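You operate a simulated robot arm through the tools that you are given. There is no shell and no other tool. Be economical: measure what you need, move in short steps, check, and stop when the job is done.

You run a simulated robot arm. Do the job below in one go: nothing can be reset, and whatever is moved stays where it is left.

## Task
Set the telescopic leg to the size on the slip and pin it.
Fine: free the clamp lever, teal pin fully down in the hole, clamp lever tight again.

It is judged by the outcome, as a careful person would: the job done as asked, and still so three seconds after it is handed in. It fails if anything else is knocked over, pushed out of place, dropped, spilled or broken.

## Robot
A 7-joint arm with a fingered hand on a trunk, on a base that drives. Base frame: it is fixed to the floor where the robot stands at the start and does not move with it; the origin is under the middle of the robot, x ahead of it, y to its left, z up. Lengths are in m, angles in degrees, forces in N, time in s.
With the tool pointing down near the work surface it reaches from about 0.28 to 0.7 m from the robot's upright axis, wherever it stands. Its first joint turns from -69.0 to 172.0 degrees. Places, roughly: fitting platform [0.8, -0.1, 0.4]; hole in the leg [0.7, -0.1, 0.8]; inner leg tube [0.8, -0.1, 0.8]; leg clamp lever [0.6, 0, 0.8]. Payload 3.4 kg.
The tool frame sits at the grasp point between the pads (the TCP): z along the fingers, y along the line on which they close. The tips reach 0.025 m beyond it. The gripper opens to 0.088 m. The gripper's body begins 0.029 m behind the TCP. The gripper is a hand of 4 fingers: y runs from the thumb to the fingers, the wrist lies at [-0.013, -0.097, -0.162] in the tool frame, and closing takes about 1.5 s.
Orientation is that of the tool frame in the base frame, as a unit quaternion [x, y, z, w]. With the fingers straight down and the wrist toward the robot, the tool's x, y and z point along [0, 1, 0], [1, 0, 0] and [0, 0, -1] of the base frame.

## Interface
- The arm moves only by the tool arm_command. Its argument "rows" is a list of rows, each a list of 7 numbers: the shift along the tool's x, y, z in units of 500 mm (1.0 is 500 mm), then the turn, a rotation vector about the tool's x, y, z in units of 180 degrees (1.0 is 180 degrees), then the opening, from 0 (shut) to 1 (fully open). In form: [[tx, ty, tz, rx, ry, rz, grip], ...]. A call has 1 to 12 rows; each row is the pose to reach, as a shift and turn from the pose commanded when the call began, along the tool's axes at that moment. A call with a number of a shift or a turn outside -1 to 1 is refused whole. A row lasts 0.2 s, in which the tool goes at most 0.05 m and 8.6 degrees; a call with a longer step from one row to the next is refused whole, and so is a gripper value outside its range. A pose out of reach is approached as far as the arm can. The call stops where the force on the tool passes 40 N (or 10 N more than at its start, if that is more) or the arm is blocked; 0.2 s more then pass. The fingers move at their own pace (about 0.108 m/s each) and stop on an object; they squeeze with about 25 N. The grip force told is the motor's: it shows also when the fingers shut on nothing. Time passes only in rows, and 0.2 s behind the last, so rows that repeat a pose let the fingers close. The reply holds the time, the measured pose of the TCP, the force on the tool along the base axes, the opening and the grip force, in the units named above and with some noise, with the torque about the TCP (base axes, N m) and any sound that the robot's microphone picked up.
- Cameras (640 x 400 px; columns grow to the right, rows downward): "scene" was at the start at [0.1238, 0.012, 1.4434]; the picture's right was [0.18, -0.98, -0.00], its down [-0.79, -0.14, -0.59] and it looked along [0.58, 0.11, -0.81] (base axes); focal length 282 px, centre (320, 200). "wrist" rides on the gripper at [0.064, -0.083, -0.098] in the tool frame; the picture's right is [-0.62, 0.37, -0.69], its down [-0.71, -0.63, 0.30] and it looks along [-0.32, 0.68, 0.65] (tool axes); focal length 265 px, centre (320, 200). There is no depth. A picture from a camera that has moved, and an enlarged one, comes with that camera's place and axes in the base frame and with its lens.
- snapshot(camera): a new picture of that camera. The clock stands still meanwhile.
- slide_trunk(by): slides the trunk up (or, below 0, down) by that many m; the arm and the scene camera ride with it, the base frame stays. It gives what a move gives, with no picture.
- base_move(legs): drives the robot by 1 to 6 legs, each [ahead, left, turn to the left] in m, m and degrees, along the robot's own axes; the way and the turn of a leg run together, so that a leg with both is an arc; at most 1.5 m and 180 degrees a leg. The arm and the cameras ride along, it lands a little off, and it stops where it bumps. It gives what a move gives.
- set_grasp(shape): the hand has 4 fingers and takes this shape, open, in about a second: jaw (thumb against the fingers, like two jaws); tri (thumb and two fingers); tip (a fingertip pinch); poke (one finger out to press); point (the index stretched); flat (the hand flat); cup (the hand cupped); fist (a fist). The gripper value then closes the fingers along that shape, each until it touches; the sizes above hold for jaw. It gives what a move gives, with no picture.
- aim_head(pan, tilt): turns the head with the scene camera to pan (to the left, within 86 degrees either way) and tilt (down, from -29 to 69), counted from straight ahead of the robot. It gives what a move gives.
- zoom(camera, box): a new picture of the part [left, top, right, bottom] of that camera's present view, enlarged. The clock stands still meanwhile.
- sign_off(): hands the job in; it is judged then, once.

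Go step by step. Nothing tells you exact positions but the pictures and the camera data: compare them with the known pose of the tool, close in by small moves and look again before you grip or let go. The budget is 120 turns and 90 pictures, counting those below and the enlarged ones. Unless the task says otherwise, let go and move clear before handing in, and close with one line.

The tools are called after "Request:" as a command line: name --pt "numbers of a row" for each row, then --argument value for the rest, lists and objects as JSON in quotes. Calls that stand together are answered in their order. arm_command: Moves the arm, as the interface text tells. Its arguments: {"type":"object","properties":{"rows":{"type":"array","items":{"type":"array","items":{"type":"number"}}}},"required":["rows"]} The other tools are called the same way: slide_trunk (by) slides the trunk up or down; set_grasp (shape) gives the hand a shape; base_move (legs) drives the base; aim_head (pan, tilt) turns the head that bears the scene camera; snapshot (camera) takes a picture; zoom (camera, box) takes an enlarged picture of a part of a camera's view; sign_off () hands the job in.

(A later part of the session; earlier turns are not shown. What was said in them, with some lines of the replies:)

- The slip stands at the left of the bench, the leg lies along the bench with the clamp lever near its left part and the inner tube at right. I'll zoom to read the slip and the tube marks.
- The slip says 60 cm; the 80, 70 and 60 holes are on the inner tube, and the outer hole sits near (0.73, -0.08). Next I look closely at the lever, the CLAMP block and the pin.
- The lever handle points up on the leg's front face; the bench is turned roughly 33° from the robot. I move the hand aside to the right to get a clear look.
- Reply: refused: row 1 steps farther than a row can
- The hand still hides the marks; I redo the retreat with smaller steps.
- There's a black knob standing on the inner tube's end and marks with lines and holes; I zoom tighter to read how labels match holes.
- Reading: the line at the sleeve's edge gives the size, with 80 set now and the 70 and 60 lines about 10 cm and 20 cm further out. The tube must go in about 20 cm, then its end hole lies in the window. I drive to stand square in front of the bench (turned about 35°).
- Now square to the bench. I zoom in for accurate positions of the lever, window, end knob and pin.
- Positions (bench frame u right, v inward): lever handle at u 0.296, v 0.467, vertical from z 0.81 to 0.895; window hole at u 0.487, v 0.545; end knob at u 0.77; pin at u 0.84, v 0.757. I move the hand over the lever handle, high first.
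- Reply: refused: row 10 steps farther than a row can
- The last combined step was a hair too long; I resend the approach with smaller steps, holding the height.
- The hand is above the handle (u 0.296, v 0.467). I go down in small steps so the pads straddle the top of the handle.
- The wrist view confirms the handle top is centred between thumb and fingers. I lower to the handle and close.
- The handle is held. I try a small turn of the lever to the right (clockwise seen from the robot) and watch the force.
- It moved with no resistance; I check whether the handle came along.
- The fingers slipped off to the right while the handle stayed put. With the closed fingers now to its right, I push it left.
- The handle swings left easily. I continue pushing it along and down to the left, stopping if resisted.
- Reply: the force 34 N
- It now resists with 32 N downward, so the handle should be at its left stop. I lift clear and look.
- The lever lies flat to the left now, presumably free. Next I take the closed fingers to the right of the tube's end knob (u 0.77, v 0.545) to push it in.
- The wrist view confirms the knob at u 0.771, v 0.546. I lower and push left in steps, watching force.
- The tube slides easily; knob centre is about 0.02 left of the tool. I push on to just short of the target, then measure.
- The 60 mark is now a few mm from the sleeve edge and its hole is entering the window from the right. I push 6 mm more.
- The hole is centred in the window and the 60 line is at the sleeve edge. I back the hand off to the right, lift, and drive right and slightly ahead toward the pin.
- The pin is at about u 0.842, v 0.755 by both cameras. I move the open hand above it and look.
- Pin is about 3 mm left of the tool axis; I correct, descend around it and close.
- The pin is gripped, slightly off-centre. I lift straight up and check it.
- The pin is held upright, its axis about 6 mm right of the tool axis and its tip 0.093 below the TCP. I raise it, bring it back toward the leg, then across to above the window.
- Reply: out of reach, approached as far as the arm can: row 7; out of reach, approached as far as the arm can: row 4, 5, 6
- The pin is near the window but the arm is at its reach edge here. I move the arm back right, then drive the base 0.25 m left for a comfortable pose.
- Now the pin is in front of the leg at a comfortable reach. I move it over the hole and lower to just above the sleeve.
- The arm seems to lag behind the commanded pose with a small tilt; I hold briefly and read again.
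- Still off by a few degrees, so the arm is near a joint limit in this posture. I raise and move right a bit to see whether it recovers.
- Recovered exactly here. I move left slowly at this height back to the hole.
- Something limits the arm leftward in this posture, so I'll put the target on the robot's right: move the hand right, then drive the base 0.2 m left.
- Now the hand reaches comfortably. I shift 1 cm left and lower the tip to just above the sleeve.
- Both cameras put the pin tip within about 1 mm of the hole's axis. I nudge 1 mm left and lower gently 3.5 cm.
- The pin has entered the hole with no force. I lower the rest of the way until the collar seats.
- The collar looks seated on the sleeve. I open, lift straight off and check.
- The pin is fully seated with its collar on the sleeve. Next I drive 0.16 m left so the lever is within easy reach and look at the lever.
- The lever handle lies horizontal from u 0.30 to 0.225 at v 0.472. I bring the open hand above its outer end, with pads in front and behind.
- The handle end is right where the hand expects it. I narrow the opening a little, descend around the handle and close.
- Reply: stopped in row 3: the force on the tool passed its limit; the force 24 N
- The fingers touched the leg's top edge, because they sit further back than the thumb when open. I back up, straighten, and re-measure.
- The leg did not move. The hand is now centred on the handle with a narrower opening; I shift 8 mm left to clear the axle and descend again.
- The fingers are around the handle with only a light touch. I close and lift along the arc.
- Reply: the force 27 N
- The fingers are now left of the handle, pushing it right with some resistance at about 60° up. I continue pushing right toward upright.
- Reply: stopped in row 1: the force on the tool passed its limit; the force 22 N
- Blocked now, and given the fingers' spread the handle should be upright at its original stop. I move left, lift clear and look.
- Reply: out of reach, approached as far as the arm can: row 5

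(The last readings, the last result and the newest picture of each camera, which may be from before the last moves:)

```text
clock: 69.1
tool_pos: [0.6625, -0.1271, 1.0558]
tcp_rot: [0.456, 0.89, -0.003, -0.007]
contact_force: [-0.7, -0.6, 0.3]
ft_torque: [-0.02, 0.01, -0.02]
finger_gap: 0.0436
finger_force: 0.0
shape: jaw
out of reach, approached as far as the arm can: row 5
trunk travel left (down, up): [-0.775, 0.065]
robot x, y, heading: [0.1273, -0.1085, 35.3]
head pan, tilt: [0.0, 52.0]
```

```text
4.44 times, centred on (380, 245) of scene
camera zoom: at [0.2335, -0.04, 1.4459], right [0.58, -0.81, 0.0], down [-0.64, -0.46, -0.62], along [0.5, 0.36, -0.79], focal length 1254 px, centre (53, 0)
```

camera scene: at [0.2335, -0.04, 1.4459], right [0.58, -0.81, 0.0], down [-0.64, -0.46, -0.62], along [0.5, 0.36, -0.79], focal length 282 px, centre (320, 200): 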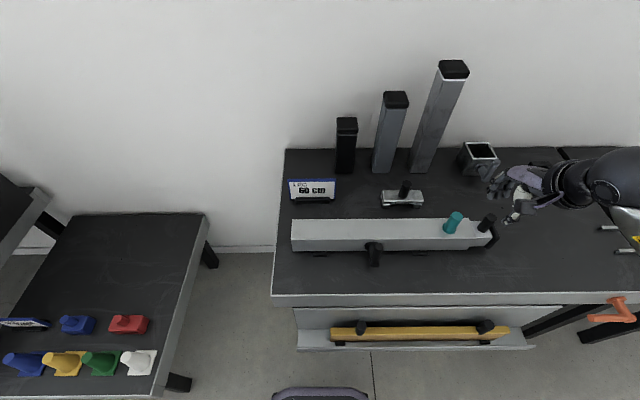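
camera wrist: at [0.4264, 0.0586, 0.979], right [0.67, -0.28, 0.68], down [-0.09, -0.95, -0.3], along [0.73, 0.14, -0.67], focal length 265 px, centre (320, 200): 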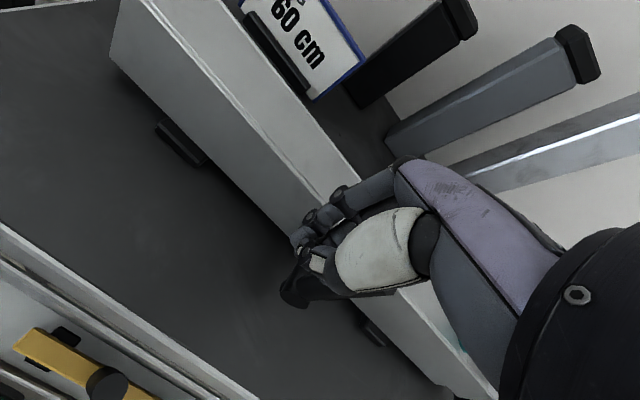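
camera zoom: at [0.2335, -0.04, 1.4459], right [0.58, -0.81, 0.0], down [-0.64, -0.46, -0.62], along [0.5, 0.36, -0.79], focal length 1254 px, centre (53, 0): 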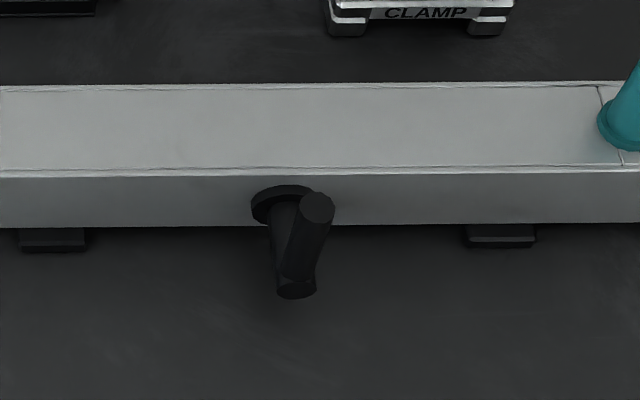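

The lever is upright again as at the start. I check the pin, the mark and the grey box behind, which looks slightly turned.

Request:
zoom --camera "scene" --box '[430, 120, 530, 190]'

Request:
zoom --camera "scene" --box '[420, 190, 520, 260]'

```text
5.71 times, centred on (480, 155) of scene
camera zoom: at [0.2335, -0.04, 1.4459], right [0.58, -0.81, 0.0], down [-0.64, -0.46, -0.62], along [0.5, 0.36, -0.79], focal length 1613 px, centre (-594, 457)
```

zoom: 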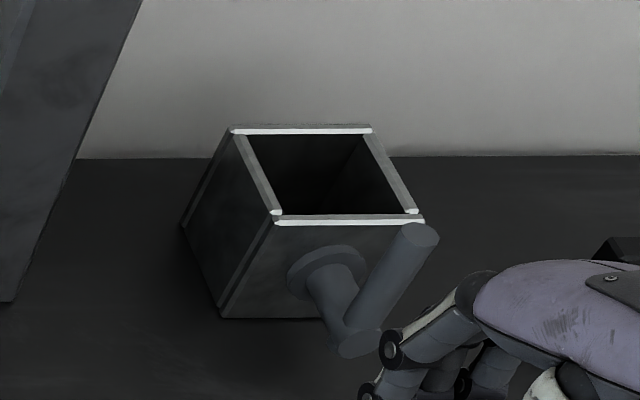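

```text
5.71 times, centred on (470, 225) of scene
camera zoom: at [0.2335, -0.04, 1.4459], right [0.58, -0.81, 0.0], down [-0.64, -0.46, -0.62], along [0.5, 0.36, -0.79], focal length 1613 px, centre (-537, 57)
```

zoom: 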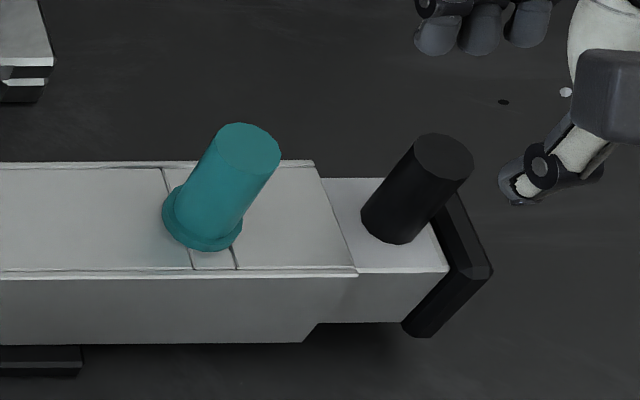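

Box and pin are fine. For certainty that the lever is tight, I press its top once more to the right from the left side.

Request:
arm_command --pt "0.05 0 0.05 0 0 0 0" --pt "0.12 0 0.1 0 0 0 0" --pt "0.2 0 0.16 0 0 0 0" --pt "0.28 0 0.19 0 0 0 0" --pt "0.37 0 0.19 0 0 0 0" --pt "0.46 0 0.19 0 0 0 0" --pt "0.53 0 0.19 0 0 0 0" --pt "0.53 0 0.26 0 0 0 0" --pt "0.53 0 0.34 0 0 0 0"

Request:
arm_command --pt "-0.02 0 0 0 0 0 0" --pt "-0.04 0 0 0 0 0 0" --pt "-0.055 0 0 0 0 0 0" --pt "-0.07 0 0 0 0 0 0" --pt "-0.085 0 0 0 0 0 0" --pt "-0.1 0 0 0 0 0 0" --pt "-0.115 0 0 0 0 0 0" --pt "-0.13 0 0 0 0 0 0"

Request:
snapshot --camera "wrist"

```text
clock: 71.1
tool_pos: [0.508, 0.0901, 0.8873]
tcp_rot: [0.457, 0.89, -0.004, -0.006]
contact_force: [0.7, -0.8, -0.9]
ft_torque: [0.0, 0.0, 0.0]
finger_gap: 0.0002
finger_force: 25.5
shape: jaw
trunk travel left (down, up): [-0.775, 0.065]
robot x, y, heading: [0.128, -0.1093, 35.5]
head pan, tilt: [0.0, 52.0]
```

```text
clock: 72.6
tool_pos: [0.5284, 0.0565, 0.8902]
tcp_rot: [0.446, 0.895, -0.002, -0.015]
contact_force: [-14.0, 22.1, -3.6]
ft_torque: [0.34, 0.27, 0.1]
finger_gap: 0.0
finger_force: 25.4
shape: jaw
trunk travel left (down, up): [-0.775, 0.065]
robot x, y, heading: [0.1297, -0.1108, 35.9]
head pan, tilt: [0.0, 52.0]
stopped in row 7: the force on the tool passed its limit (the readings are from after the stop); the commanded pose is now the measured one
```

```text
14 pictures are left
camera wrist: at [0.4266, 0.0545, 0.991], right [0.69, -0.28, 0.67], down [-0.08, -0.95, -0.31], along [0.72, 0.16, -0.67], focal length 265 px, centre (320, 200)
```

wrist: 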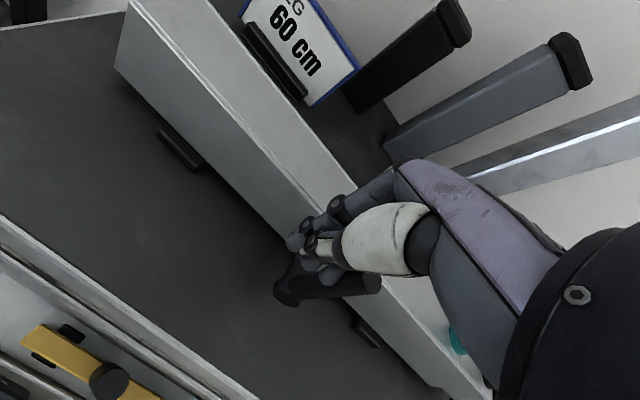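

The lever holds firmly at the same upright stop, so it's tight. I back off left, lift clear and take a last look.

Request:
arm_command --pt "0.06 0 0 0 0 0 0" --pt "0.07 0 -0.07 0 0 0 0" --pt "0.07 0 -0.15 0 0 0 0" --pt "0.07 0 -0.22 0 0 0 0" --pt "0.0 -0.03 -0.27 0 0 0 0.3" --pt "-0.08 -0.05 -0.3 0 0 0 0.5" --pt "-0.17 -0.05 -0.3 0 0 0 0.5" --pt "-0.26 -0.05 -0.3 0 0 0 0.5" --pt "-0.35 -0.05 -0.3 0 0 0 0.5" --pt "-0.44 -0.05 -0.3 0 0 0 0.5"

Request:
snapshot --camera "scene"

Request:
zoom --camera "scene" --box '[320, 200, 440, 290]'

```text
clock: 74.8
tool_pos: [0.6463, -0.1439, 1.0341]
tcp_rot: [0.45, 0.893, -0.003, -0.012]
contact_force: [-0.4, 0.3, 0.0]
ft_torque: [0.02, 0.01, -0.03]
finger_gap: 0.0438
finger_force: 0.2
shape: jaw
out of reach, approached as far as the arm can: row 5, 6
trunk travel left (down, up): [-0.775, 0.065]
robot x, y, heading: [0.1269, -0.109, 35.4]
head pan, tilt: [0.0, 52.0]
```

```text
13 pictures are left
camera scene: at [0.232, -0.0379, 1.4459], right [0.58, -0.81, 0.0], down [-0.64, -0.46, -0.62], along [0.5, 0.36, -0.79], focal length 282 px, centre (320, 200)
```

scene: 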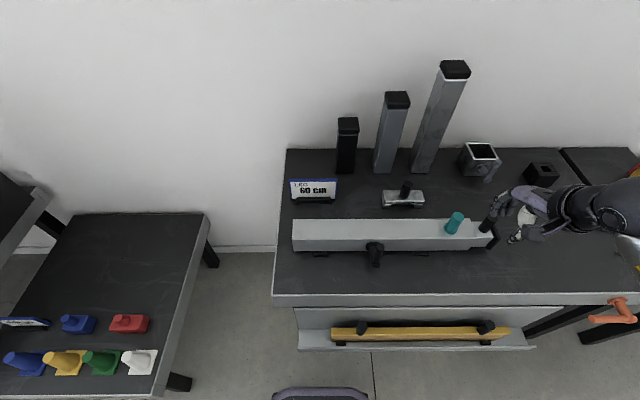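

```text
4.44 times, centred on (380, 245) of scene
camera zoom: at [0.232, -0.0379, 1.4459], right [0.58, -0.81, 0.0], down [-0.64, -0.46, -0.62], along [0.5, 0.36, -0.79], focal length 1254 px, centre (53, 0)
```

zoom: 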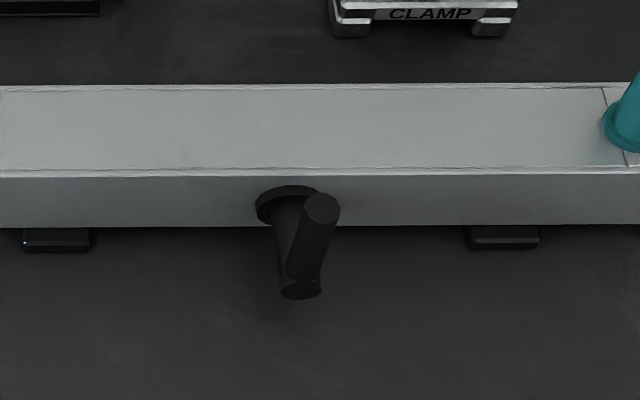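

Everything is in place: leg at 60 cm, pin seated, lever upright and tight, hand clear. I hand the job in.

Request:
sign_off

```text
The job is handed in.
```

The leg is set to 60 cm as the slip says, the teal pin is fully down in the hole, and the clamp lever is tight again. The hand is clear. My fingers briefly touched the leg's top edge, but nothing was moved out of place.
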